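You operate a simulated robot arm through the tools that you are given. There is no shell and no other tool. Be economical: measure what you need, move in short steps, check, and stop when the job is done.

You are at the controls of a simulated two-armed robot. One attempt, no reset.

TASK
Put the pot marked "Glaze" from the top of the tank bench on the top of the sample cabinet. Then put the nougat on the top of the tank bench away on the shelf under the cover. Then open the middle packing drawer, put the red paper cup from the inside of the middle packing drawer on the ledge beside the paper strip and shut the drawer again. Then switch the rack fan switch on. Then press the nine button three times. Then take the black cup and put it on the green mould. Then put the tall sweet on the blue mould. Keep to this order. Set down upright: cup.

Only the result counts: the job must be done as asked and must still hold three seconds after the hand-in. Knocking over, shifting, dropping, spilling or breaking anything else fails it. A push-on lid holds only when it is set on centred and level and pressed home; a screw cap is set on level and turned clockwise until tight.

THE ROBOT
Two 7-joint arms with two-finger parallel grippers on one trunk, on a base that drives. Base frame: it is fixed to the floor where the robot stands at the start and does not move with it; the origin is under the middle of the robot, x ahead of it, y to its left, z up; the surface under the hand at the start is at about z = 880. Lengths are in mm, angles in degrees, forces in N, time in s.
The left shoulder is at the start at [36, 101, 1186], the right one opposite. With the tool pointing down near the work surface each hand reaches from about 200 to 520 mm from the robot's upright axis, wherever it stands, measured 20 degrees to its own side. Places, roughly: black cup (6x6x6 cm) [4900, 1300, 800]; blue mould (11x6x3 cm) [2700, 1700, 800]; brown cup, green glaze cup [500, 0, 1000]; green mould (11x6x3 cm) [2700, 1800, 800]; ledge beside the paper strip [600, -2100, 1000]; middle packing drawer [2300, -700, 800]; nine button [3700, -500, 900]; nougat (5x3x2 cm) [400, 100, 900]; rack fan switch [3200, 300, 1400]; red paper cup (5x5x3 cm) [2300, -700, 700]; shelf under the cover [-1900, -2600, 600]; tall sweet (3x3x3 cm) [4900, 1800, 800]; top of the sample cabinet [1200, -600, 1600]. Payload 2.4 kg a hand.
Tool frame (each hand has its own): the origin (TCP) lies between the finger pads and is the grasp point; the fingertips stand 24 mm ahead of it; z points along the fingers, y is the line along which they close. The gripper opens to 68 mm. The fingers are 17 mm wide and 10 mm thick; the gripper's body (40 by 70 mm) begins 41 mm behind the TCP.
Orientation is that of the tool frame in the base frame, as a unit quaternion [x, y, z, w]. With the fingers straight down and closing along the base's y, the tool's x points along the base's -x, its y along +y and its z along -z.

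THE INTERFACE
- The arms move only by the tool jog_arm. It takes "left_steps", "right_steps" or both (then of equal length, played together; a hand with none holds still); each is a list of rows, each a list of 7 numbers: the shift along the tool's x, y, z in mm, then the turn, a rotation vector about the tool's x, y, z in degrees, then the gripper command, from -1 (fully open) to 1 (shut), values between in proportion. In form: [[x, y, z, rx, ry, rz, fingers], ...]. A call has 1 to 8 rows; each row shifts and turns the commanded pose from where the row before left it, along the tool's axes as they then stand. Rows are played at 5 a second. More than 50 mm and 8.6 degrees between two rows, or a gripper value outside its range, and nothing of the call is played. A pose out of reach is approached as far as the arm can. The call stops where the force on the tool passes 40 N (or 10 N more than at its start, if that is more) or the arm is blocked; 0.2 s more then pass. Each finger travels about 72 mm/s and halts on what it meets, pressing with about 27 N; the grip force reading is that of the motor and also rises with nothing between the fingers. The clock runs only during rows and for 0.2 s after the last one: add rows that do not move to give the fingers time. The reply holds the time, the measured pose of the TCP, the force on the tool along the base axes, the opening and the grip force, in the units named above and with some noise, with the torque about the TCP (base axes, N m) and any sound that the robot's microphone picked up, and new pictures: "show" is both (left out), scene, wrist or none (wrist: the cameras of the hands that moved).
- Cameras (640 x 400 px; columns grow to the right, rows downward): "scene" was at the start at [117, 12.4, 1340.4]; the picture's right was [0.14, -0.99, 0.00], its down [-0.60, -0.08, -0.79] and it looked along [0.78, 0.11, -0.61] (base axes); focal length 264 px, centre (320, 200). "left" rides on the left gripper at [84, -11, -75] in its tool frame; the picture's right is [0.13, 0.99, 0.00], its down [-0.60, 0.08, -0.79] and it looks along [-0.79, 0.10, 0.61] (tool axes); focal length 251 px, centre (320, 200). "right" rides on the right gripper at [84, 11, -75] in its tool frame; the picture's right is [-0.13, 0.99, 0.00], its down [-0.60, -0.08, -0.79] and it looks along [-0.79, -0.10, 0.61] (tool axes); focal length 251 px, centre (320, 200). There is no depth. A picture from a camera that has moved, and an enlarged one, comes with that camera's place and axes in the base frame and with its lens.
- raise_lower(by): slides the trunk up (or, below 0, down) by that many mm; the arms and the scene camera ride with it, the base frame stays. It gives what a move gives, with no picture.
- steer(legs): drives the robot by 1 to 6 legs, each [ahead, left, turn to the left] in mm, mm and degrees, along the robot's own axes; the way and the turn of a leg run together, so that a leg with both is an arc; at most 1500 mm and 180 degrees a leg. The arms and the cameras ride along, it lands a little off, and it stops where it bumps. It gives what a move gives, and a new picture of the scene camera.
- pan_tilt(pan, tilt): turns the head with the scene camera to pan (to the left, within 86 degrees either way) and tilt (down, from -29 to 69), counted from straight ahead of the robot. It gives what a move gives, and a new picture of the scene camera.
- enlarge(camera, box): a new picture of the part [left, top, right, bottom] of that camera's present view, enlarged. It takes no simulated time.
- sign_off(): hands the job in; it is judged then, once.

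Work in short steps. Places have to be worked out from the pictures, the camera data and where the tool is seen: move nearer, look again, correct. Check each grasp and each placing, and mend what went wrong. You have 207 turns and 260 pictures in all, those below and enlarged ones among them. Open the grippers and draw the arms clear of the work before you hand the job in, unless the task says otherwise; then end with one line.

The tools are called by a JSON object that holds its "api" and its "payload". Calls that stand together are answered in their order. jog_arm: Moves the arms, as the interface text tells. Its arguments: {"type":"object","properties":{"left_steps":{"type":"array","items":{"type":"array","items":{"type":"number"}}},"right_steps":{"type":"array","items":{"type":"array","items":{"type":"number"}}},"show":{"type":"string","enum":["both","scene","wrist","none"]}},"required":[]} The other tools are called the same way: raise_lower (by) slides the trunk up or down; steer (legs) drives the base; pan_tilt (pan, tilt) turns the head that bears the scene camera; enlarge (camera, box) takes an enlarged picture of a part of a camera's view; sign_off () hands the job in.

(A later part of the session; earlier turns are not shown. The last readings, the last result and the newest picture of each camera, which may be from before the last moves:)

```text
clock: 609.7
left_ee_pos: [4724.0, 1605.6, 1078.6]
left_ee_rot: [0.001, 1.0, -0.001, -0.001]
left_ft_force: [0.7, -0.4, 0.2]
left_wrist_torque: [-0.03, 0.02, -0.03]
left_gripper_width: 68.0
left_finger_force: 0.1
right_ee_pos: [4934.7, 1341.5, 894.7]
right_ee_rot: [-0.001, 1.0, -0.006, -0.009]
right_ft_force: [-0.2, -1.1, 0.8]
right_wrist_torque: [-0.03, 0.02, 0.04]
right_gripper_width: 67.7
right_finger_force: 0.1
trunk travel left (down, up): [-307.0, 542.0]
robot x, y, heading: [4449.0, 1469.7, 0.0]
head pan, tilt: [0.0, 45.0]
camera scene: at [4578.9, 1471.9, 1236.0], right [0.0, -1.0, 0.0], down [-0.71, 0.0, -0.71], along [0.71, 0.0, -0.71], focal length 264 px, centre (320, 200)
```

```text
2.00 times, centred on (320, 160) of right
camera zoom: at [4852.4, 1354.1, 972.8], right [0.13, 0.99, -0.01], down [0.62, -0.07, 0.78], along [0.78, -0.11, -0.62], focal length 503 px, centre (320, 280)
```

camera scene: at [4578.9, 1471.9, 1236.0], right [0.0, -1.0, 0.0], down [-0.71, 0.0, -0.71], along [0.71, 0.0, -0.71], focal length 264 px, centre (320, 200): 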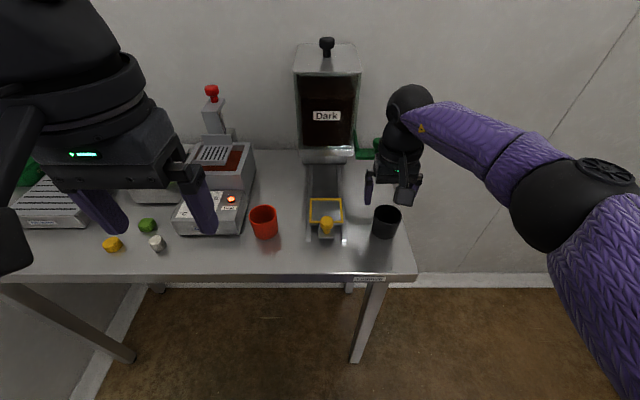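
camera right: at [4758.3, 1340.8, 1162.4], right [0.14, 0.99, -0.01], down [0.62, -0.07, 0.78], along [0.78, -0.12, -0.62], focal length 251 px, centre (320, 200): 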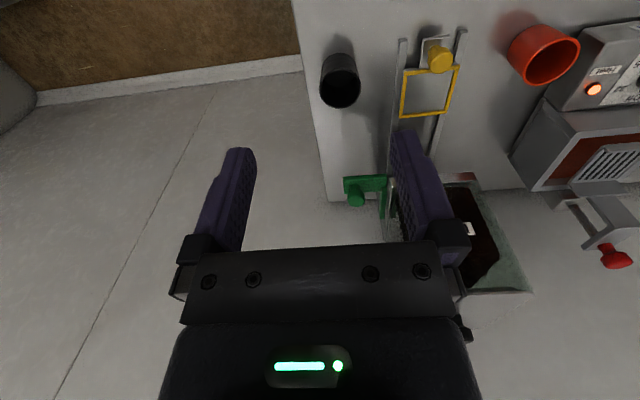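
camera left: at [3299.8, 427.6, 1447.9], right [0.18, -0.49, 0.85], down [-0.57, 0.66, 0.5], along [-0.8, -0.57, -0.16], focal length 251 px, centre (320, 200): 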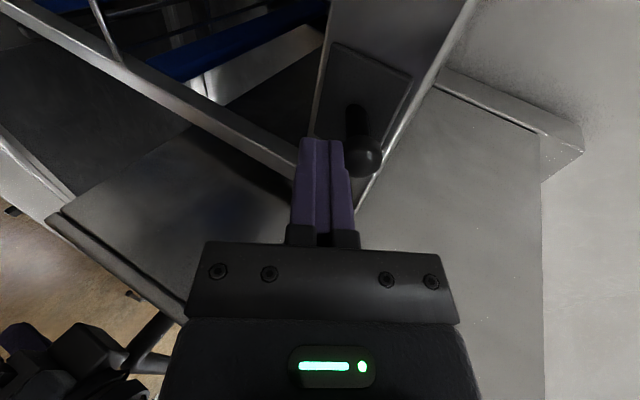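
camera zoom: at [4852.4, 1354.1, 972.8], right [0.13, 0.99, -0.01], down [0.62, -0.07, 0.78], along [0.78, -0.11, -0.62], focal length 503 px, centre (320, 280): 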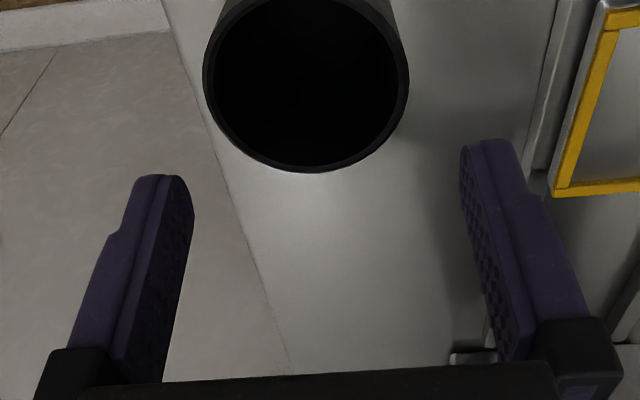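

Cup centre ≈(4929, 1338), rim z≈840. I correct by (-6, -3), lower 35 mm to just above the rim and check again.

{"api": "jog_arm", "payload": {"right_steps": [[6, -3, 0, 0, 0, 0, -1], [0, 0, 0, 0, 0, 0, -1]], "show": "none"}}

{"api": "raise_lower", "payload": {"by": -22}}

{"api": "enlarge", "payload": {"camera": "right", "box": [160, 0, 480, 200]}}

{"api": "enlarge", "payload": {"camera": "scene", "box": [320, 150, 460, 260]}}

```text
clock: 610.3
left_ee_pos: [4724.2, 1606.7, 1079.7]
left_ee_rot: [0.001, 1.0, -0.001, -0.001]
left_ft_force: [0.6, -0.3, 0.4]
left_wrist_torque: [0.02, 0.0, 0.01]
left_gripper_width: 68.2
left_finger_force: 0.2
right_ee_pos: [4928.1, 1338.5, 897.4]
right_ee_rot: [0.0, 1.0, -0.006, -0.007]
right_ft_force: [0.5, -0.1, 0.5]
right_wrist_torque: [0.01, -0.03, 0.0]
right_gripper_width: 68.2
right_finger_force: 0.0
trunk travel left (down, up): [-307.0, 542.0]
robot x, y, heading: [4450.0, 1468.3, -0.1]
head pan, tilt: [0.0, 45.0]
```

```text
clock: 611.0
left_ee_pos: [4723.9, 1605.8, 1057.5]
left_ee_rot: [0.001, 1.0, -0.001, 0.0]
left_ft_force: [0.3, -0.9, 0.0]
left_wrist_torque: [0.0, 0.04, -0.02]
left_gripper_width: 67.9
left_finger_force: 0.0
right_ee_pos: [4929.2, 1338.9, 875.4]
right_ee_rot: [0.0, 1.0, -0.007, -0.007]
right_ft_force: [0.5, -0.2, -0.8]
right_wrist_torque: [-0.01, -0.04, 0.02]
right_gripper_width: 68.1
right_finger_force: 0.1
trunk travel left (down, up): [-285.0, 564.0]
robot x, y, heading: [4447.1, 1469.3, -0.0]
head pan, tilt: [0.0, 45.0]
```

```text
2.00 times, centred on (320, 100) of right
camera zoom: at [4845.9, 1351.0, 951.3], right [0.13, 0.99, -0.01], down [0.62, -0.07, 0.78], along [0.78, -0.11, -0.62], focal length 503 px, centre (320, 400)
```

zoom: 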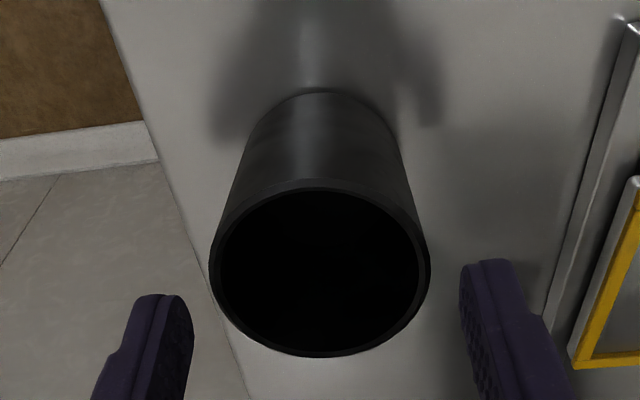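

```text
3.64 times, centred on (390, 205) of scene
camera zoom: at [4582.8, 1471.9, 1213.8], right [0.0, -1.0, 0.0], down [-0.71, 0.0, -0.71], along [0.71, 0.0, -0.71], focal length 961 px, centre (66, 182)
```

zoom: 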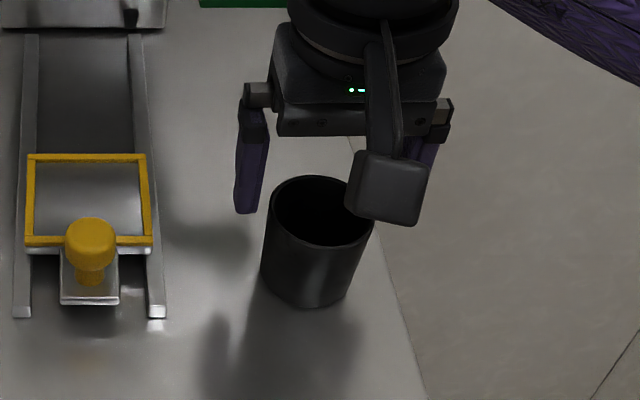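

Both views agree: cup at (4927, 1339), rim z≈845. I trim 2 mm and lower 45 mm around it.

{"api": "jog_arm", "payload": {"right_steps": [[2, 0, 0, 0, 0, 0, -1], [0, 0, 0, 0, 0, 0, -1]], "show": "none"}}

{"api": "raise_lower", "payload": {"by": -45}}

{"api": "jog_arm", "payload": {"right_steps": [[0, 0, 0, 0, 0, 0, -0.6], [0, 0, 0, 0, 0, 0, 0], [0, 0, 0, 0, 0, 0, 0.2], [0, 0, 0, 0, 0, 0, 0.2]], "show": "wrist"}}

```text
clock: 611.6
left_ee_pos: [4723.8, 1605.6, 1056.7]
left_ee_rot: [0.001, 1.0, -0.002, 0.0]
left_ft_force: [0.3, 0.2, -0.4]
left_wrist_torque: [0.0, -0.02, -0.01]
left_gripper_width: 67.9
left_finger_force: 0.0
right_ee_pos: [4927.8, 1337.5, 874.9]
right_ee_rot: [-0.001, 1.0, -0.007, -0.008]
right_ft_force: [0.2, 0.3, -0.5]
right_wrist_torque: [0.0, 0.0, -0.02]
right_gripper_width: 68.2
right_finger_force: 0.1
trunk travel left (down, up): [-285.0, 564.0]
robot x, y, heading: [4447.1, 1473.8, -0.2]
head pan, tilt: [0.0, 45.0]
```

```text
clock: 612.4
left_ee_pos: [4724.5, 1605.0, 1011.8]
left_ee_rot: [0.0, 1.0, -0.001, 0.0]
left_ft_force: [-1.1, 0.5, 0.3]
left_wrist_torque: [0.0, 0.04, -0.01]
left_gripper_width: 67.9
left_finger_force: 0.1
right_ee_pos: [4926.8, 1338.6, 830.3]
right_ee_rot: [-0.001, 1.0, -0.006, -0.007]
right_ft_force: [0.2, -0.3, 0.4]
right_wrist_torque: [0.03, -0.03, 0.0]
right_gripper_width: 68.1
right_finger_force: 0.0
trunk travel left (down, up): [-240.0, 609.0]
robot x, y, heading: [4450.2, 1469.0, 0.1]
head pan, tilt: [0.0, 45.0]
```

```text
clock: 613.4
left_ee_pos: [4723.4, 1604.7, 1012.5]
left_ee_rot: [0.001, 1.0, -0.001, 0.0]
left_ft_force: [0.3, 0.1, 0.3]
left_wrist_torque: [-0.02, 0.01, -0.01]
left_gripper_width: 68.2
left_finger_force: 0.1
right_ee_pos: [4928.2, 1340.0, 829.3]
right_ee_rot: [-0.001, 1.0, -0.006, -0.008]
right_ft_force: [-0.1, 0.5, 1.5]
right_wrist_torque: [-0.02, 0.01, -0.02]
right_gripper_width: 52.7
right_finger_force: 27.5
trunk travel left (down, up): [-240.0, 609.0]
robot x, y, heading: [4447.5, 1468.9, 0.1]
head pan, tilt: [0.0, 45.0]
camera right: at [4843.9, 1351.0, 906.3], right [0.13, 0.99, -0.01], down [0.62, -0.07, 0.78], along [0.78, -0.11, -0.62], focal length 251 px, centre (320, 200)
```

right: 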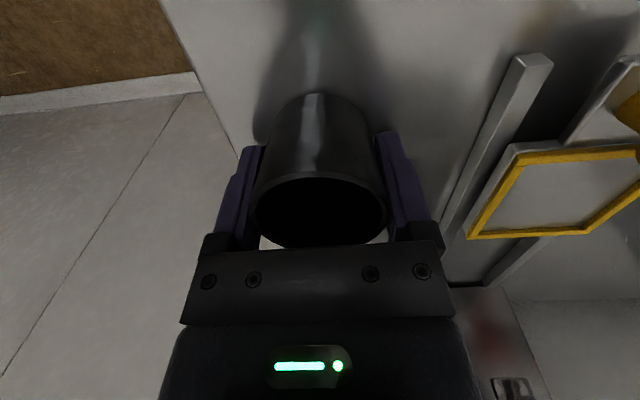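

The cup is held (52.7 mm). I lift it with the trunk and drive to the moulds' bench.

{"api": "raise_lower", "payload": {"by": 300}}

{"api": "pan_tilt", "payload": {"pan": 0, "tilt": 40}}

{"api": "steer", "payload": {"legs": [[-330, 0, 0], [0, -480, 0], [0, 0, 90], [0, 1400, 0]]}}

```text
clock: 616.4
left_ee_pos: [4724.7, 1605.4, 1310.9]
left_ee_rot: [0.001, 1.0, -0.002, 0.0]
left_ft_force: [0.7, 0.3, 0.2]
left_wrist_torque: [0.01, 0.01, 0.01]
left_gripper_width: 67.8
left_finger_force: 0.1
right_ee_pos: [4927.0, 1338.1, 1129.1]
right_ee_rot: [-0.001, 1.0, -0.005, -0.008]
right_ft_force: [0.3, -0.1, -0.1]
right_wrist_torque: [-0.01, 0.0, 0.01]
right_gripper_width: 52.5
right_finger_force: 27.1
trunk travel left (down, up): [-540.0, 309.0]
robot x, y, heading: [4452.9, 1470.3, -0.0]
head pan, tilt: [0.0, 45.0]
```

```text
clock: 617.1
left_ee_pos: [4725.2, 1605.6, 1312.6]
left_ee_rot: [0.001, 1.0, 0.0, 0.001]
left_ft_force: [-1.0, -0.4, 0.0]
left_wrist_torque: [0.02, -0.02, 0.01]
left_gripper_width: 67.8
left_finger_force: 0.0
right_ee_pos: [4927.6, 1339.1, 1131.1]
right_ee_rot: [-0.001, 1.0, -0.006, -0.007]
right_ft_force: [0.8, 0.1, -0.7]
right_wrist_torque: [-0.02, -0.03, 0.0]
right_gripper_width: 52.6
right_finger_force: 26.7
trunk travel left (down, up): [-540.0, 309.0]
robot x, y, heading: [4450.5, 1473.5, 0.0]
head pan, tilt: [0.0, 40.0]
camera scene: at [4552.2, 1471.9, 1477.8], right [0.0, -1.0, 0.0], down [-0.64, 0.0, -0.77], along [0.77, 0.0, -0.64], focal length 264 px, centre (320, 200)
```

scene: 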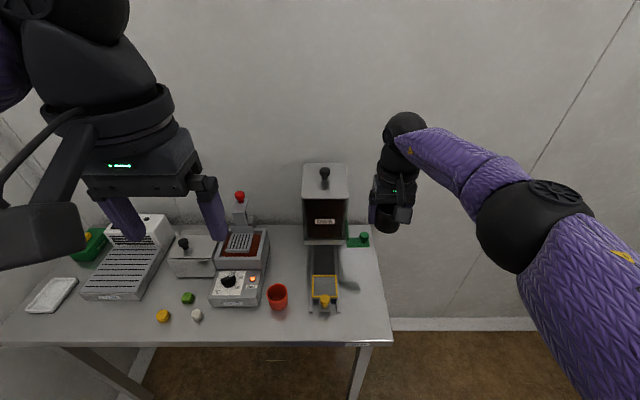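

```text
clock: 632.1
left_ee_pos: [2596.4, 1277.0, 1312.0]
left_ee_rot: [-0.7, 0.714, 0.0, 0.001]
left_ft_force: [-1.7, 0.7, 0.4]
left_wrist_torque: [0.0, -0.02, 0.02]
left_gripper_width: 68.1
left_finger_force: 0.1
right_ee_pos: [2867.4, 1475.9, 1130.2]
right_ee_rot: [-0.702, 0.712, -0.01, -0.001]
right_ft_force: [0.8, 0.2, -0.8]
right_wrist_torque: [0.03, 0.0, -0.03]
right_gripper_width: 52.6
right_finger_force: 26.9
trunk travel left (down, up): [-540.0, 309.0]
robot x, y, heading: [2728.1, 1001.5, 88.9]
head pan, tilt: [0.0, 40.0]
camera scene: at [2727.7, 1104.1, 1477.8], right [1.0, -0.02, 0.0], down [-0.01, -0.64, -0.77], along [0.01, 0.77, -0.64], focal length 264 px, centre (320, 200)
```

scene: 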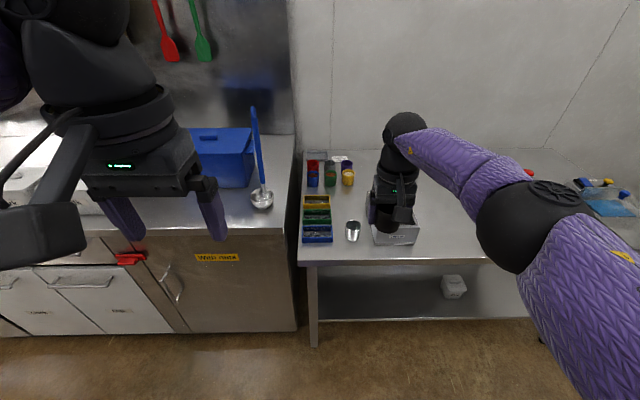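

The moulds are just ahead. I zoom in on them.

{"api": "enlarge", "payload": {"camera": "scene", "box": [290, 140, 430, 260]}}

```text
3.33 times, centred on (360, 200) of scene
camera zoom: at [2727.7, 1104.1, 1477.8], right [1.0, -0.02, 0.0], down [-0.01, -0.64, -0.77], along [0.01, 0.77, -0.64], focal length 881 px, centre (187, 200)
```

zoom: 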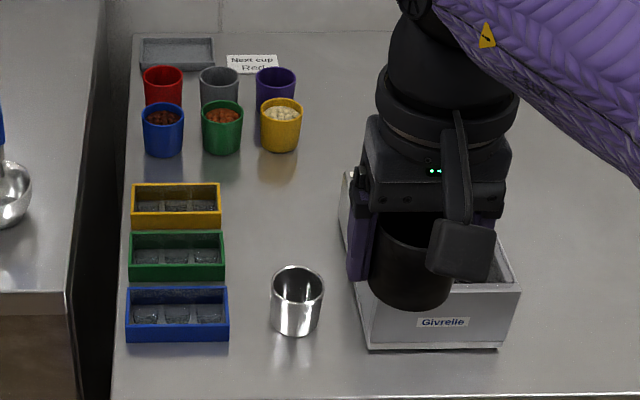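

Order from the back: yellow, green, blue. By their 110 mm width the green one is near (2726, 1824), top z≈795. I drive closer.

{"api": "steer", "payload": {"legs": [[0, 140, 1.1], [310, 0, 0]]}}

{"api": "raise_lower", "payload": {"by": -190}}

{"api": "pan_tilt", "payload": {"pan": -5, "tilt": 50}}

{"api": "enlarge", "payload": {"camera": "right", "box": [0, 0, 640, 400]}}

```text
clock: 635.1
left_ee_pos: [2454.9, 1590.9, 1310.5]
left_ee_rot: [-0.706, 0.709, -0.001, -0.001]
left_ft_force: [0.5, 0.3, 1.2]
left_wrist_torque: [-0.01, -0.04, -0.01]
left_gripper_width: 68.2
left_finger_force: 0.1
right_ee_pos: [2721.0, 1794.9, 1128.8]
right_ee_rot: [0.707, -0.707, 0.009, 0.001]
right_ft_force: [-0.6, 0.1, 0.7]
right_wrist_torque: [-0.05, -0.03, 0.0]
right_gripper_width: 52.4
right_finger_force: 26.4
trunk travel left (down, up): [-540.0, 309.0]
robot x, y, heading: [2590.1, 1315.0, 90.0]
head pan, tilt: [0.0, 40.0]
camera scene: at [2588.0, 1420.3, 1477.7], right [1.0, 0.0, 0.0], down [0.0, -0.64, -0.77], along [0.0, 0.77, -0.64], focal length 264 px, centre (320, 200)
```

scene: 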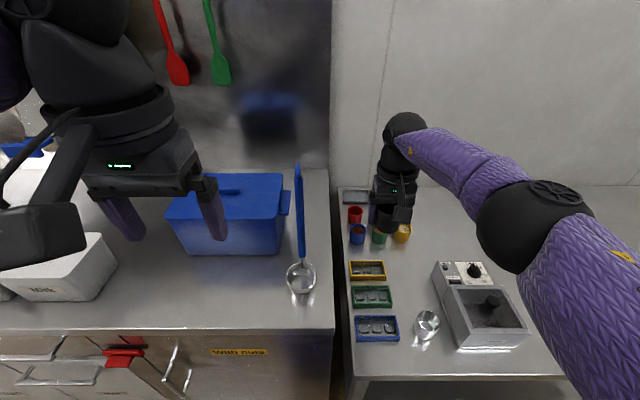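

```text
clock: 637.2
left_ee_pos: [2453.7, 1590.1, 1121.3]
left_ee_rot: [-0.706, 0.708, -0.001, 0.001]
left_ft_force: [-0.3, 0.5, -0.8]
left_wrist_torque: [0.0, -0.02, 0.01]
left_gripper_width: 68.0
left_finger_force: 0.0
right_ee_pos: [2722.7, 1791.8, 939.6]
right_ee_rot: [0.707, -0.707, 0.01, 0.002]
right_ft_force: [-0.5, -0.1, -0.5]
right_wrist_torque: [0.0, -0.01, 0.01]
right_gripper_width: 52.3
right_finger_force: 27.3
trunk travel left (down, up): [-350.0, 499.0]
robot x, y, heading: [2591.4, 1317.8, 89.8]
head pan, tilt: [0.0, 40.0]
```

```text
clock: 637.9
left_ee_pos: [2454.3, 1590.1, 1121.7]
left_ee_rot: [-0.706, 0.708, -0.001, 0.0]
left_ft_force: [0.5, 0.2, -0.2]
left_wrist_torque: [-0.02, 0.03, 0.0]
left_gripper_width: 67.9
left_finger_force: 0.1
right_ee_pos: [2720.9, 1792.1, 939.3]
right_ee_rot: [0.708, -0.706, 0.01, 0.001]
right_ft_force: [-0.5, 0.7, -1.2]
right_wrist_torque: [0.01, -0.03, 0.0]
right_gripper_width: 52.5
right_finger_force: 27.3
trunk travel left (down, up): [-350.0, 499.0]
robot x, y, heading: [2588.8, 1315.1, 89.9]
head pan, tilt: [-5.0, 50.0]
camera scene: at [2594.7, 1433.1, 1272.6], right [1.0, -0.09, 0.0], down [-0.07, -0.76, -0.64], along [0.06, 0.64, -0.77], focal length 264 px, centre (320, 200)
```

scene: 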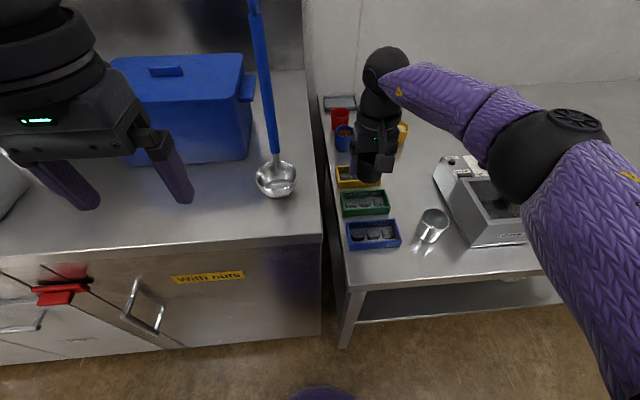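

```text
1.00 times, centred on (320, 200) of right (not enlarged: the box is as wide or as high as the picture)
camera zoom: at [2709.9, 1711.0, 1016.1], right [-0.99, 0.13, -0.01], down [0.07, 0.62, 0.78], along [0.11, 0.78, -0.62], focal length 251 px, centre (320, 200)
```

zoom: 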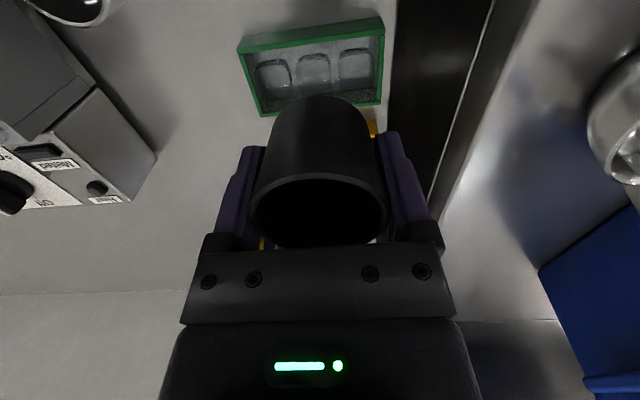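

Green mould centre ≈(2728, 1810), top z≈805. I align the cup over it and come down to about 20 mm above.

{"api": "jog_arm", "payload": {"right_steps": [[-18, -7, 0, 0, 0, 0, 0.2], [0, 0, 35, 0, 0, 0, 0.2], [0, 0, 30, 0, 0, 0, 0.2], [0, 0, 0, 0, 0, 0, 0.2]], "show": "wrist"}}

{"api": "enlarge", "payload": {"camera": "scene", "box": [310, 120, 470, 270]}}

```text
clock: 638.9
left_ee_pos: [2454.7, 1590.4, 1122.6]
left_ee_rot: [-0.706, 0.708, 0.0, 0.0]
left_ft_force: [0.1, -1.0, -0.2]
left_wrist_torque: [-0.04, 0.0, 0.0]
left_gripper_width: 68.0
left_finger_force: 0.0
right_ee_pos: [2730.3, 1808.0, 874.7]
right_ee_rot: [0.708, -0.707, 0.01, 0.0]
right_ft_force: [-0.5, 0.8, -1.0]
right_wrist_torque: [-0.02, 0.0, -0.02]
right_gripper_width: 52.5
right_finger_force: 27.1
trunk travel left (down, up): [-350.0, 499.0]
robot x, y, heading: [2587.9, 1314.2, 90.1]
head pan, tilt: [-5.0, 50.0]
camera right: at [2718.1, 1725.5, 951.1], right [-0.99, 0.13, -0.01], down [0.07, 0.62, 0.78], along [0.11, 0.78, -0.62], focal length 251 px, centre (320, 200)
```

right: 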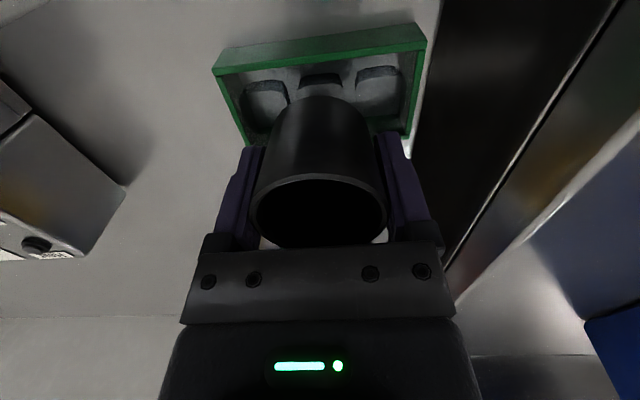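

```text
2.67 times, centred on (390, 195) of scene
camera zoom: at [2594.8, 1433.1, 1272.6], right [1.0, -0.09, 0.0], down [-0.07, -0.76, -0.64], along [0.06, 0.64, -0.77], focal length 705 px, centre (133, 213)
```

zoom: 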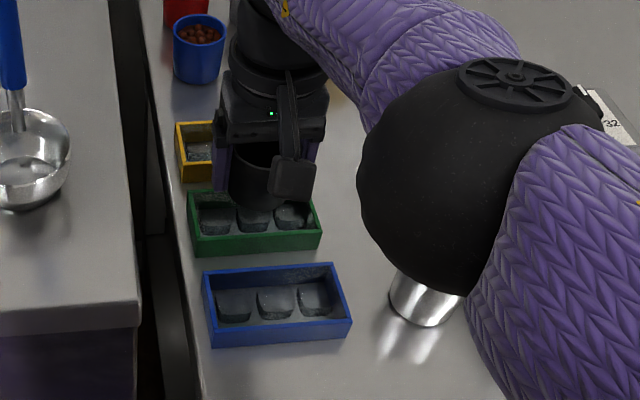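

The cup is centred over the mould. I lower gently until contact.

{"api": "jog_arm", "payload": {"right_steps": [[0, 2, 8, 0, 0, 0, 0.2], [0, 0, 5, 0, 0, 0, 0.2], [0, 0, 3, 0, 0, 0, 0.2], [0, 0, 0, 0, 0, 0, 0.2]], "show": "wrist"}}

```text
clock: 639.9
left_ee_pos: [2454.4, 1589.4, 1121.6]
left_ee_rot: [-0.706, 0.708, 0.0, 0.001]
left_ft_force: [-0.2, -0.2, 1.2]
left_wrist_torque: [-0.03, 0.02, 0.03]
left_gripper_width: 68.2
left_finger_force: 0.1
right_ee_pos: [2728.6, 1805.7, 867.4]
right_ee_rot: [0.707, -0.707, 0.01, 0.001]
right_ft_force: [-0.6, 0.1, -0.8]
right_wrist_torque: [0.02, 0.01, 0.01]
right_gripper_width: 52.9
right_finger_force: 26.6
right hand out of reach, approached as far as the arm can: row 1, 3
trunk travel left (down, up): [-350.0, 499.0]
robot x, y, heading: [2585.9, 1315.9, 90.0]
head pan, tilt: [-5.0, 50.0]
camera right: at [2717.0, 1723.8, 943.5], right [-0.99, 0.13, -0.01], down [0.07, 0.62, 0.78], along [0.11, 0.78, -0.62], focal length 251 px, centre (320, 200)
```

right: 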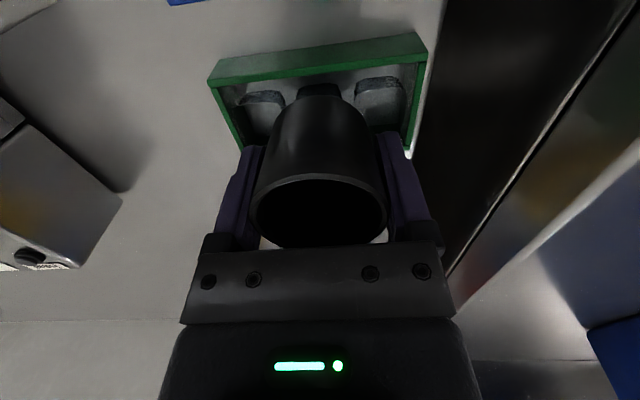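

Reach limit again; I drive 30 mm closer and correct with the arm.

{"api": "steer", "payload": {"legs": [[30, 0, 0]]}}

{"api": "jog_arm", "payload": {"right_steps": [[25, 0, 0, 0, 0, 0, 0.2], [0, 0, 0, 0, 0, 0, 0.2]], "show": "wrist"}}

```text
clock: 640.8
left_ee_pos: [2454.3, 1622.1, 1122.0]
left_ee_rot: [-0.706, 0.708, -0.001, 0.0]
left_ft_force: [0.0, 0.7, -0.3]
left_wrist_torque: [0.0, -0.01, 0.0]
left_gripper_width: 67.9
left_finger_force: 0.1
right_ee_pos: [2728.1, 1836.3, 866.2]
right_ee_rot: [0.707, -0.707, 0.009, 0.001]
right_ft_force: [0.5, 0.9, -0.2]
right_wrist_torque: [0.0, -0.02, 0.0]
right_gripper_width: 52.6
right_finger_force: 27.0
trunk travel left (down, up): [-350.0, 499.0]
robot x, y, heading: [2587.3, 1345.7, 89.7]
head pan, tilt: [-5.0, 50.0]
camera scene: at [2594.7, 1464.1, 1272.5], right [1.0, -0.09, 0.0], down [-0.07, -0.76, -0.64], along [0.06, 0.64, -0.77], focal length 264 px, centre (320, 200)
```

scene: 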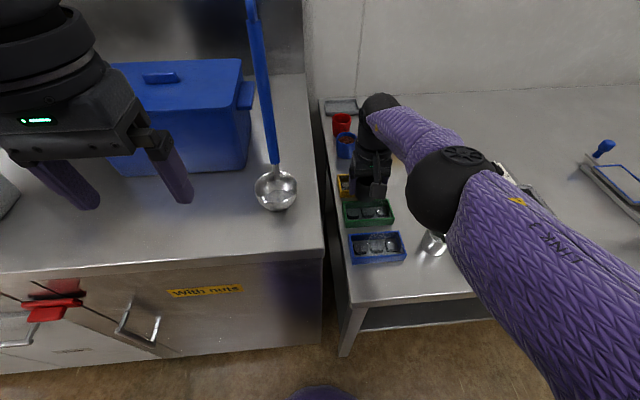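

```text
clock: 641.4
left_ee_pos: [2455.2, 1620.0, 1121.5]
left_ee_rot: [-0.706, 0.708, 0.0, 0.002]
left_ft_force: [0.3, 0.4, -0.1]
left_wrist_torque: [-0.01, 0.06, 0.03]
left_gripper_width: 68.0
left_finger_force: 0.1
right_ee_pos: [2730.1, 1836.1, 867.1]
right_ee_rot: [0.707, -0.707, 0.01, 0.002]
right_ft_force: [0.9, -0.6, -0.4]
right_wrist_torque: [0.02, 0.0, 0.01]
right_gripper_width: 52.4
right_finger_force: 27.2
right hand out of reach, approached as far as the arm can: row 1
trunk travel left (down, up): [-350.0, 499.0]
robot x, y, heading: [2587.7, 1348.7, 89.7]
head pan, tilt: [-5.0, 50.0]
camera right: at [2716.9, 1754.4, 943.5], right [-0.99, 0.13, -0.01], down [0.07, 0.62, 0.78], along [0.11, 0.78, -0.62], focal length 251 px, centre (320, 200)
```

right: 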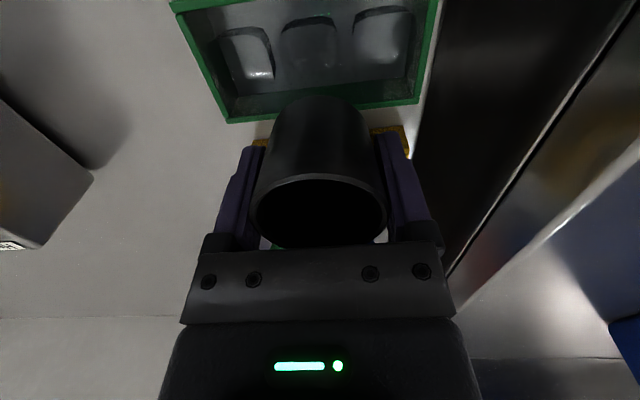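

The arm is at its limit, so I use base and trunk alone: back 26 mm, then lower.

{"api": "steer", "payload": {"legs": [[-26, 0, 0]]}}

{"api": "enlarge", "payload": {"camera": "right", "box": [160, 0, 480, 200]}}

```text
clock: 642.2
left_ee_pos: [2453.8, 1594.1, 1120.7]
left_ee_rot: [-0.707, 0.707, 0.0, 0.001]
left_ft_force: [-0.6, 0.5, -0.3]
left_wrist_torque: [0.01, 0.02, -0.02]
left_gripper_width: 68.0
left_finger_force: 0.2
right_ee_pos: [2727.4, 1810.8, 867.5]
right_ee_rot: [0.708, -0.706, 0.01, 0.001]
right_ft_force: [0.0, 0.0, -0.1]
right_wrist_torque: [0.01, -0.01, 0.02]
right_gripper_width: 52.4
right_finger_force: 27.0
trunk travel left (down, up): [-350.0, 499.0]
robot x, y, heading: [2582.8, 1317.7, 90.1]
head pan, tilt: [-5.0, 50.0]
camera scene: at [2594.7, 1437.0, 1272.6], right [1.0, -0.09, 0.0], down [-0.07, -0.76, -0.64], along [0.06, 0.64, -0.77], focal length 264 px, centre (320, 200)
```

scene: 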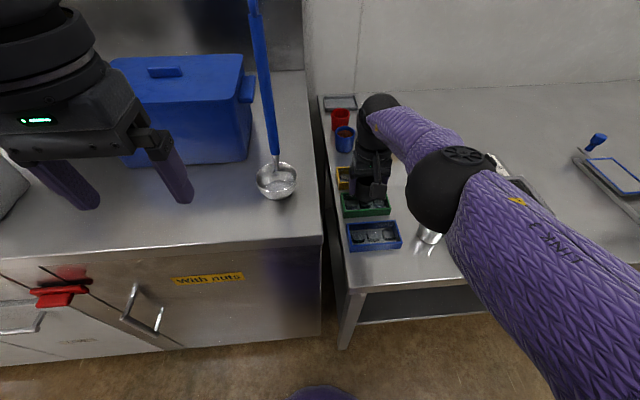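

```text
2.00 times, centred on (320, 100) of right
camera zoom: at [2716.9, 1727.9, 943.8], right [-0.99, 0.13, -0.01], down [0.07, 0.62, 0.78], along [0.11, 0.78, -0.62], focal length 503 px, centre (320, 400)
```

zoom: 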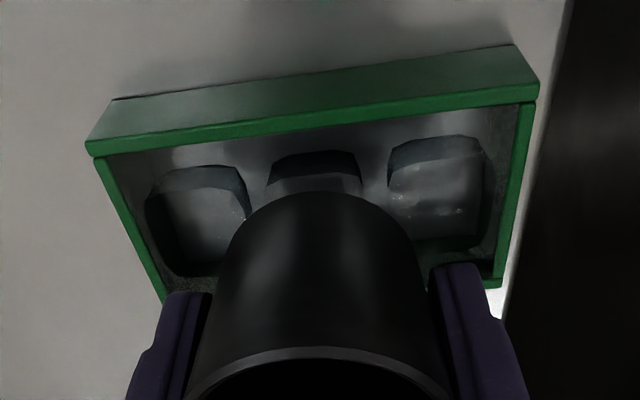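

Aligned at y 1810.8 over a mould centred at 1810.5. I lower with the trunk in small steps.

{"api": "raise_lower", "payload": {"by": -6}}

{"api": "raise_lower", "payload": {"by": -6}}

{"api": "enlarge", "payload": {"camera": "right", "box": [160, 0, 480, 200]}}

```text
clock: 642.7
left_ee_pos: [2454.2, 1594.4, 1116.3]
left_ee_rot: [-0.707, 0.707, 0.0, 0.001]
left_ft_force: [0.6, -0.5, -0.5]
left_wrist_torque: [-0.02, -0.02, 0.01]
left_gripper_width: 68.0
left_finger_force: 0.0
right_ee_pos: [2729.4, 1810.1, 861.1]
right_ee_rot: [0.708, -0.706, 0.01, 0.001]
right_ft_force: [0.2, 0.1, 0.1]
right_wrist_torque: [-0.01, 0.0, 0.0]
right_gripper_width: 52.5
right_finger_force: 27.5
trunk travel left (down, up): [-344.0, 505.0]
robot x, y, heading: [2588.2, 1323.9, 90.1]
head pan, tilt: [-5.0, 50.0]
```

```text
clock: 643.3
left_ee_pos: [2454.5, 1595.2, 1109.0]
left_ee_rot: [-0.707, 0.707, 0.0, 0.001]
left_ft_force: [0.2, 0.5, 0.5]
left_wrist_torque: [0.01, -0.02, 0.0]
left_gripper_width: 68.2
left_finger_force: 0.1
right_ee_pos: [2727.7, 1809.3, 855.2]
right_ee_rot: [0.708, -0.706, 0.01, 0.001]
right_ft_force: [-1.3, -0.7, 0.0]
right_wrist_torque: [0.01, 0.0, -0.01]
right_gripper_width: 52.3
right_finger_force: 27.5
trunk travel left (down, up): [-338.0, 511.0]
robot x, y, heading: [2584.6, 1321.1, 90.0]
head pan, tilt: [-5.0, 50.0]
```

```text
2.00 times, centred on (320, 100) of right
camera zoom: at [2716.7, 1728.2, 931.7], right [-0.99, 0.13, -0.01], down [0.07, 0.62, 0.78], along [0.11, 0.78, -0.62], focal length 503 px, centre (320, 400)
```

zoom: 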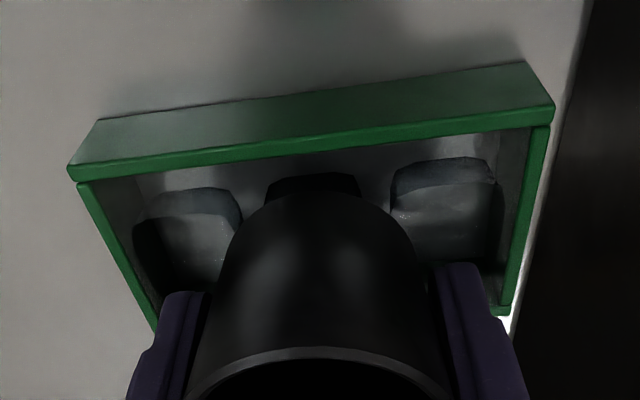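

No contact yet. I keep lowering in 5 mm steps.

{"api": "raise_lower", "payload": {"by": -5}}

{"api": "raise_lower", "payload": {"by": -4}}

{"api": "raise_lower", "payload": {"by": -3}}

{"api": "enlarge", "payload": {"camera": "right", "box": [160, 0, 480, 200]}}

```text
clock: 643.8
left_ee_pos: [2453.6, 1593.7, 1104.5]
left_ee_rot: [-0.706, 0.708, 0.0, 0.0]
left_ft_force: [0.8, 0.2, -0.2]
left_wrist_torque: [-0.01, 0.02, 0.03]
left_gripper_width: 67.9
left_finger_force: 0.0
right_ee_pos: [2728.1, 1808.9, 851.4]
right_ee_rot: [0.707, -0.707, 0.009, 0.0]
right_ft_force: [2.1, 2.5, 22.3]
right_wrist_torque: [-0.04, 0.03, 0.02]
right_gripper_width: 52.7
right_finger_force: 27.1
trunk travel left (down, up): [-333.0, 516.0]
robot x, y, heading: [2586.9, 1321.6, 89.8]
head pan, tilt: [-5.0, 50.0]
```

```text
clock: 644.4
left_ee_pos: [2454.6, 1592.8, 1102.0]
left_ee_rot: [-0.707, 0.707, 0.0, 0.001]
left_ft_force: [-0.4, -0.1, 0.4]
left_wrist_torque: [0.0, 0.02, 0.02]
left_gripper_width: 68.0
left_finger_force: 0.0
right_ee_pos: [2727.5, 1809.4, 847.1]
right_ee_rot: [-0.707, 0.707, -0.008, 0.0]
right_ft_force: [1.2, 3.0, 33.5]
right_wrist_torque: [-0.02, 0.53, -0.09]
right_gripper_width: 52.6
right_finger_force: 26.6
trunk travel left (down, up): [-329.0, 520.0]
robot x, y, heading: [2589.7, 1323.5, 90.1]
head pan, tilt: [-5.0, 50.0]
```

```text
clock: 644.7
left_ee_pos: [2455.2, 1593.7, 1100.0]
left_ee_rot: [-0.706, 0.708, 0.0, 0.001]
left_ft_force: [-0.3, -0.8, -0.8]
left_wrist_torque: [0.0, -0.01, -0.02]
left_gripper_width: 67.5
left_finger_force: 0.2
right_ee_pos: [2728.0, 1810.4, 846.9]
right_ee_rot: [0.708, -0.707, 0.008, 0.0]
right_ft_force: [0.2, -2.8, 18.3]
right_wrist_torque: [-0.22, 0.26, 0.11]
right_gripper_width: 52.5
right_finger_force: 26.7
trunk travel left (down, up): [-328.0, 521.0]
robot x, y, heading: [2586.7, 1321.4, 89.9]
head pan, tilt: [-5.0, 50.0]
stopped: the force on the tool passed its limit at 48 N (the readings are from after the stop); the commanded pose is now the measured one
```

```text
2.00 times, centred on (320, 100) of right
camera zoom: at [2716.5, 1727.7, 924.2], right [-0.99, 0.13, -0.01], down [0.07, 0.61, 0.79], along [0.11, 0.78, -0.61], focal length 503 px, centre (320, 400)
```

zoom: 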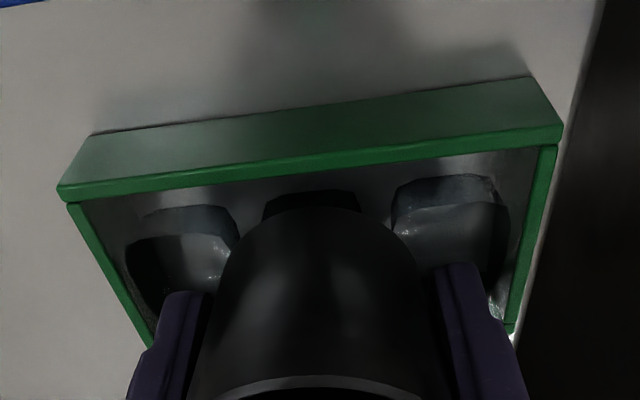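

The cup is firmly seated on the mould. I ease off slightly, open and rise straight up with the trunk.

{"api": "jog_arm", "payload": {"right_steps": [[0, 0, -1, 0, 0, 0, 0.2], [0, 0, 0, 0, 0, 0, -0.6], [0, 0, 0, 0, 0, 0, -1], [0, 0, 0, 0, 0, 0, -1], [0, 0, 0, 0, 0, 0, -1]], "show": "none"}}

{"api": "raise_lower", "payload": {"by": 120}}

{"api": "enlarge", "payload": {"camera": "right", "box": [160, 0, 480, 240]}}

{"api": "enlarge", "payload": {"camera": "scene", "box": [310, 120, 470, 270]}}

```text
clock: 645.9
left_ee_pos: [2454.4, 1594.1, 1101.8]
left_ee_rot: [-0.706, 0.708, -0.001, 0.001]
left_ft_force: [0.0, 0.4, -0.5]
left_wrist_torque: [-0.01, 0.03, 0.0]
left_gripper_width: 67.7
left_finger_force: 0.1
right_ee_pos: [2730.5, 1810.3, 847.5]
right_ee_rot: [-0.707, 0.707, -0.007, 0.0]
right_ft_force: [5.2, 0.2, 15.4]
right_wrist_torque: [0.07, 0.45, -0.09]
right_gripper_width: 64.0
right_finger_force: 0.1
trunk travel left (down, up): [-328.0, 521.0]
robot x, y, heading: [2587.2, 1318.8, 89.8]
head pan, tilt: [-5.0, 50.0]
```

```text
clock: 647.4
left_ee_pos: [2453.8, 1594.3, 1218.4]
left_ee_rot: [-0.706, 0.708, 0.0, 0.0]
left_ft_force: [-0.1, -0.1, -0.6]
left_wrist_torque: [-0.01, 0.0, 0.05]
left_gripper_width: 68.1
left_finger_force: 0.1
right_ee_pos: [2728.2, 1810.9, 984.4]
right_ee_rot: [-0.707, 0.707, 0.004, 0.012]
right_ft_force: [-1.1, 0.2, -0.7]
right_wrist_torque: [0.0, 0.01, 0.01]
right_gripper_width: 68.0
right_finger_force: 0.0
trunk travel left (down, up): [-448.0, 401.0]
robot x, y, heading: [2588.1, 1323.3, 90.0]
head pan, tilt: [-5.0, 50.0]
```

```text
1.67 times, centred on (320, 120) of right
camera zoom: at [2717.0, 1725.5, 1057.6], right [-0.99, 0.13, -0.01], down [0.07, 0.58, 0.81], along [0.11, 0.8, -0.59], focal length 419 px, centre (320, 333)
```

zoom: 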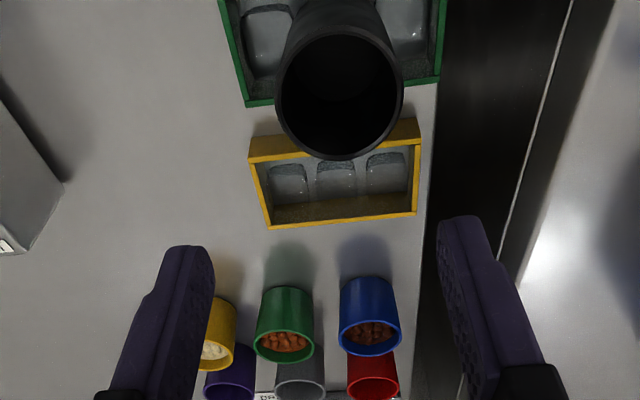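

```text
2.67 times, centred on (390, 195) of scene
camera zoom: at [2594.7, 1423.9, 1371.3], right [1.0, -0.09, 0.0], down [-0.07, -0.76, -0.64], along [0.06, 0.64, -0.77], focal length 705 px, centre (133, 213)
```

zoom: 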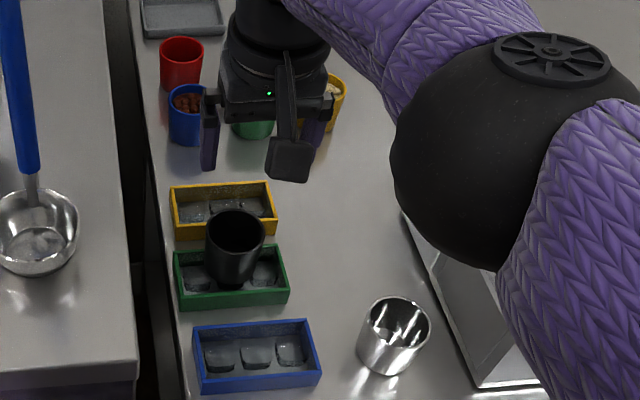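

The cup stands upright on the green mould. Now back to the east table for the tall sweet, which seems to be the white one near (4898, 1800).

{"api": "raise_lower", "payload": {"by": 120}}

{"api": "steer", "payload": {"legs": [[-330, 0, 0], [0, 0, -90], [1500, 0, 0], [270, 0, 0]]}}

```text
clock: 648.9
left_ee_pos: [2453.9, 1595.1, 1339.6]
left_ee_rot: [-0.706, 0.709, -0.002, 0.0]
left_ft_force: [0.1, -0.4, -0.5]
left_wrist_torque: [0.0, -0.03, -0.02]
left_gripper_width: 67.8
left_finger_force: 0.0
right_ee_pos: [2727.9, 1809.9, 1115.3]
right_ee_rot: [0.708, -0.706, -0.012, -0.02]
right_ft_force: [0.0, -0.6, -0.1]
right_wrist_torque: [0.01, -0.01, 0.0]
right_gripper_width: 68.1
right_finger_force: 0.0
trunk travel left (down, up): [-568.0, 281.0]
robot x, y, heading: [2589.0, 1320.5, 90.0]
head pan, tilt: [-5.0, 50.0]
```

```text
clock: 663.5
left_ee_pos: [4646.9, 1194.4, 1339.0]
left_ee_rot: [-0.015, 1.0, -0.001, -0.001]
left_ft_force: [0.3, -0.2, -0.7]
left_wrist_torque: [0.01, 0.04, 0.04]
left_gripper_width: 68.2
left_finger_force: 0.1
right_ee_pos: [4869.8, 927.1, 1116.4]
right_ee_rot: [-0.018, 1.0, -0.005, 0.024]
right_ft_force: [0.9, -0.3, -0.6]
right_wrist_torque: [-0.02, 0.07, 0.02]
right_gripper_width: 68.0
right_finger_force: 0.1
trunk travel left (down, up): [-568.0, 281.0]
robot x, y, heading: [4376.4, 1051.7, 1.7]
head pan, tilt: [-5.0, 50.0]
camera scene: at [4470.5, 1047.9, 1491.7], right [-0.05, -1.0, 0.0], down [-0.77, 0.04, -0.64], along [0.64, -0.03, -0.77], focal length 264 px, centre (320, 200)
```

scene: 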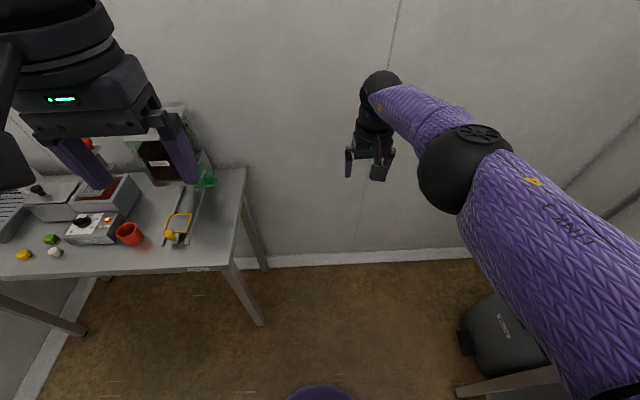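

I pull the right hand back from the dispenser's line, then sidestep left.

{"api": "jog_arm", "payload": {"right_steps": [[45, 0, -20, 0, 0, 0, -1], [45, 0, -20, 0, 0, 0, -1], [40, 0, -20, 0, 0, 0, -1], [0, 0, 0, 0, 0, 0, -1]], "show": "none"}}

{"api": "steer", "payload": {"legs": [[0, 500, -1.7]]}}

{"api": "pan_tilt", "payload": {"pan": 20, "tilt": 45}}

```text
clock: 664.5
left_ee_pos: [4645.9, 1194.7, 1339.5]
left_ee_rot: [-0.016, 1.0, -0.001, -0.001]
left_ft_force: [-0.7, 0.6, 0.5]
left_wrist_torque: [0.01, 0.01, 0.02]
left_gripper_width: 67.9
left_finger_force: 0.1
right_ee_pos: [4736.7, 923.7, 1167.5]
right_ee_rot: [-0.016, 1.0, -0.006, 0.024]
right_ft_force: [-0.7, -0.4, -0.3]
right_wrist_torque: [0.04, 0.01, 0.0]
right_gripper_width: 68.1
right_finger_force: 0.0
trunk travel left (down, up): [-568.0, 281.0]
robot x, y, heading: [4379.0, 1052.2, 1.8]
head pan, tilt: [-5.0, 50.0]
```

```text
clock: 667.4
left_ee_pos: [4642.5, 1690.6, 1338.7]
left_ee_rot: [0.001, 1.0, -0.001, 0.0]
left_ft_force: [0.3, 0.0, -1.1]
left_wrist_torque: [0.01, 0.0, -0.01]
left_gripper_width: 68.1
left_finger_force: 0.0
right_ee_pos: [4723.4, 1417.4, 1167.7]
right_ee_rot: [-0.001, 1.0, -0.006, 0.024]
right_ft_force: [0.1, 0.5, -0.3]
right_wrist_torque: [-0.03, 0.0, 0.0]
right_gripper_width: 68.2
right_finger_force: 0.1
trunk travel left (down, up): [-568.0, 281.0]
robot x, y, heading: [4368.1, 1557.2, -0.2]
head pan, tilt: [-5.0, 50.0]
camera scene: at [4460.8, 1550.3, 1491.8], right [-0.09, -1.0, 0.0], down [-0.76, 0.07, -0.64], along [0.64, -0.06, -0.77], focal length 264 px, centre (320, 200)
```

scene: 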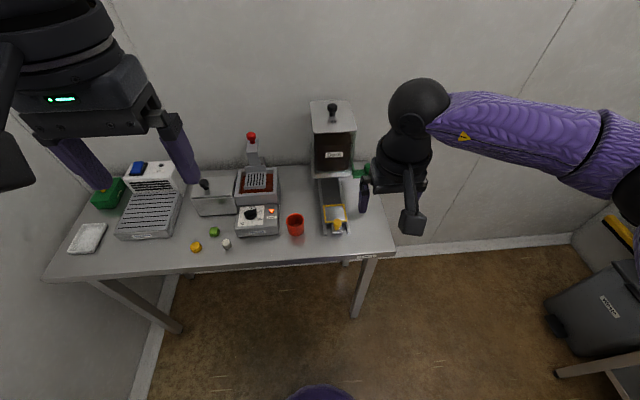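

```text
clock: 668.3
left_ee_pos: [4642.5, 1690.2, 1340.1]
left_ee_rot: [0.0, 1.0, -0.001, 0.0]
left_ft_force: [0.0, -0.5, -0.7]
left_wrist_torque: [-0.01, -0.06, -0.01]
left_gripper_width: 68.1
left_finger_force: 0.0
right_ee_pos: [4724.3, 1416.6, 1167.7]
right_ee_rot: [-0.001, 1.0, -0.005, 0.025]
right_ft_force: [0.2, -0.1, -0.2]
right_wrist_torque: [0.0, 0.0, 0.01]
right_gripper_width: 67.9
right_finger_force: 0.1
trunk travel left (down, up): [-568.0, 281.0]
robot x, y, heading: [4370.2, 1556.5, -0.0]
head pan, tilt: [20.0, 45.0]
camera scene: at [4460.5, 1584.1, 1498.7], right [0.34, -0.94, 0.0], down [-0.66, -0.24, -0.71], along [0.66, 0.24, -0.71], focal length 264 px, centre (320, 200)
```

scene: 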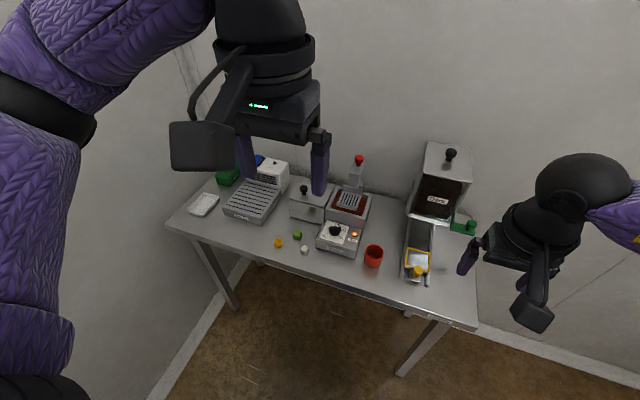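

{"api": "enlarge", "payload": {"camera": "scene", "box": [255, 215, 335, 265]}}

{"api": "enlarge", "payload": {"camera": "left", "box": [160, 0, 480, 200]}}

```text
8.00 times, centred on (295, 240) of scene
camera zoom: at [4460.5, 1584.1, 1498.7], right [0.34, -0.94, 0.0], down [-0.66, -0.24, -0.71], along [0.66, 0.24, -0.71], focal length 2115 px, centre (520, -120)
```

zoom: 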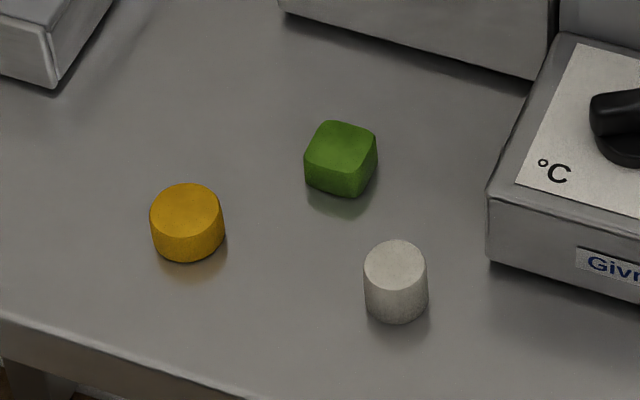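

```text
2.00 times, centred on (320, 100) of left
camera zoom: at [4558.1, 1679.3, 1415.3], right [-0.13, 0.99, 0.0], down [0.6, 0.08, 0.79], along [0.79, 0.1, -0.61], focal length 503 px, centre (320, 400)
```

zoom: 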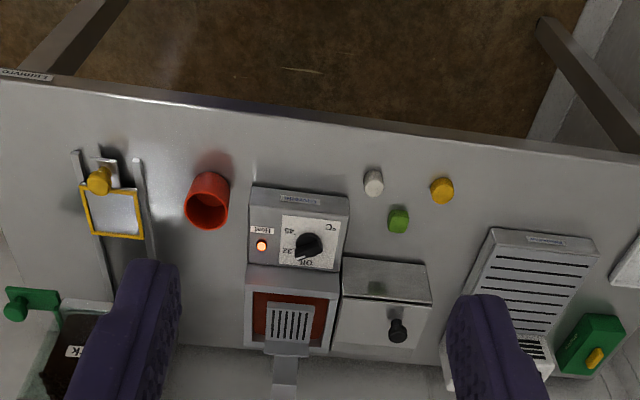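

The white cylinder is the tall sweet, at about (4887, 1790). I move up, lift the right hand out of the way and bring the left over it.

{"api": "steer", "payload": {"legs": [[70, 0, 0]]}}

{"api": "jog_arm", "payload": {"left_steps": [[-30, 35, 0, 0, 0, 0, -1], [-30, 35, 0, 0, 0, 0, -1], [-30, 30, 20, 0, 0, 0, -1], [-30, 0, 35, 0, 0, 0, -1], [-30, 0, 35, 0, 0, 0, -1], [0, 0, 45, 0, 0, 0, -1], [0, 0, 45, 0, 0, 0, -1]], "right_steps": [[30, 0, -30, 0, 0, 0, -1], [30, 0, -30, 0, 0, 0, -1], [0, 0, -40, 0, 0, 0, -1], [0, 0, -40, 0, 0, 0, -1], [0, 0, 0, 0, 0, 0, -1], [0, 0, 0, 0, 0, 0, -1], [0, 0, 0, 0, 0, 0, -1]], "show": "none"}}

{"api": "raise_lower", "payload": {"by": -220}}

{"api": "enlarge", "payload": {"camera": "left", "box": [160, 0, 480, 240]}}

```text
clock: 669.3
left_ee_pos: [4714.6, 1689.5, 1338.5]
left_ee_rot: [0.001, 1.0, -0.002, -0.001]
left_ft_force: [0.1, -0.6, 0.4]
left_wrist_torque: [-0.03, 0.02, -0.02]
left_gripper_width: 68.1
left_finger_force: 0.0
right_ee_pos: [4795.6, 1416.0, 1167.1]
right_ee_rot: [0.0, 1.0, -0.005, 0.024]
right_ft_force: [0.3, 0.5, -0.3]
right_wrist_torque: [-0.01, 0.03, -0.05]
right_gripper_width: 67.9
right_finger_force: 0.0
trunk travel left (down, up): [-568.0, 281.0]
robot x, y, heading: [4440.2, 1554.3, -0.3]
head pan, tilt: [20.0, 45.0]
camera scene: at [4532.7, 1584.2, 1498.6], right [0.34, -0.94, 0.0], down [-0.67, -0.24, -0.71], along [0.66, 0.24, -0.71], focal length 264 px, centre (320, 200)
```

scene: 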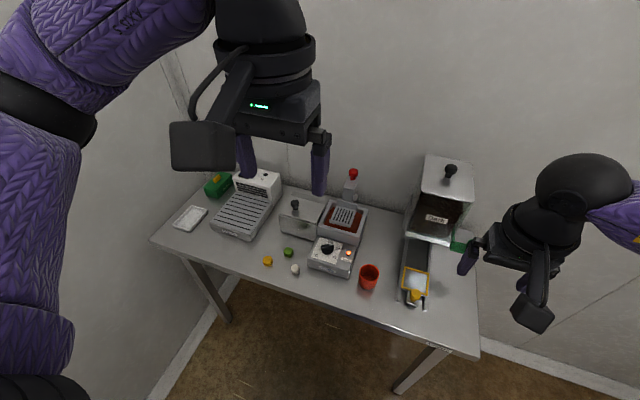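

```text
clock: 670.9
left_ee_pos: [4863.2, 1791.8, 1158.2]
left_ee_rot: [0.0, 1.0, -0.001, 0.0]
left_ft_force: [0.4, 0.9, 1.0]
left_wrist_torque: [-0.01, 0.0, 0.01]
left_gripper_width: 67.6
left_finger_force: 0.0
right_ee_pos: [4729.6, 1417.5, 1304.9]
right_ee_rot: [-0.001, 1.0, -0.005, 0.023]
right_ft_force: [0.1, 0.1, 0.4]
right_wrist_torque: [0.0, 0.0, 0.02]
right_gripper_width: 67.9
right_finger_force: 0.1
trunk travel left (down, up): [-568.0, 281.0]
robot x, y, heading: [4438.5, 1555.4, -0.1]
head pan, tilt: [20.0, 45.0]
```

```text
clock: 673.3
left_ee_pos: [4863.5, 1789.9, 939.2]
left_ee_rot: [0.001, 1.0, -0.001, 0.0]
left_ft_force: [0.7, 0.4, 0.5]
left_wrist_torque: [-0.03, 0.0, 0.01]
left_gripper_width: 68.1
left_finger_force: 0.0
right_ee_pos: [4728.2, 1417.2, 1083.6]
right_ee_rot: [-0.001, 1.0, -0.006, 0.023]
right_ft_force: [0.6, 0.9, 0.6]
right_wrist_torque: [0.01, -0.01, -0.04]
right_gripper_width: 67.8
right_finger_force: 0.0
trunk travel left (down, up): [-348.0, 501.0]
robot x, y, heading: [4442.4, 1556.3, 0.2]
head pan, tilt: [20.0, 45.0]
```

```text
1.67 times, centred on (320, 120) of left
camera zoom: at [4778.8, 1778.8, 1015.3], right [-0.13, 0.99, 0.0], down [0.6, 0.08, 0.79], along [0.79, 0.1, -0.61], focal length 419 px, centre (320, 333)
```

zoom: 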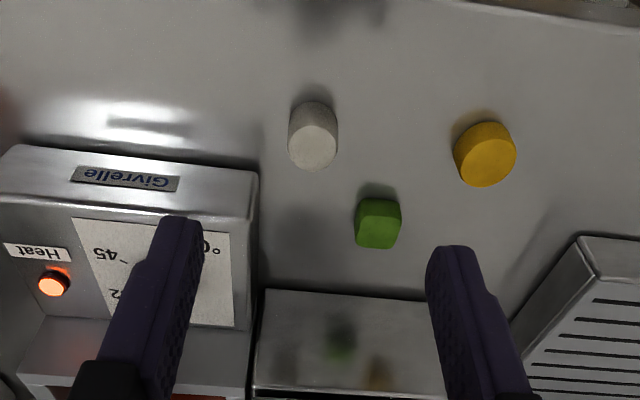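

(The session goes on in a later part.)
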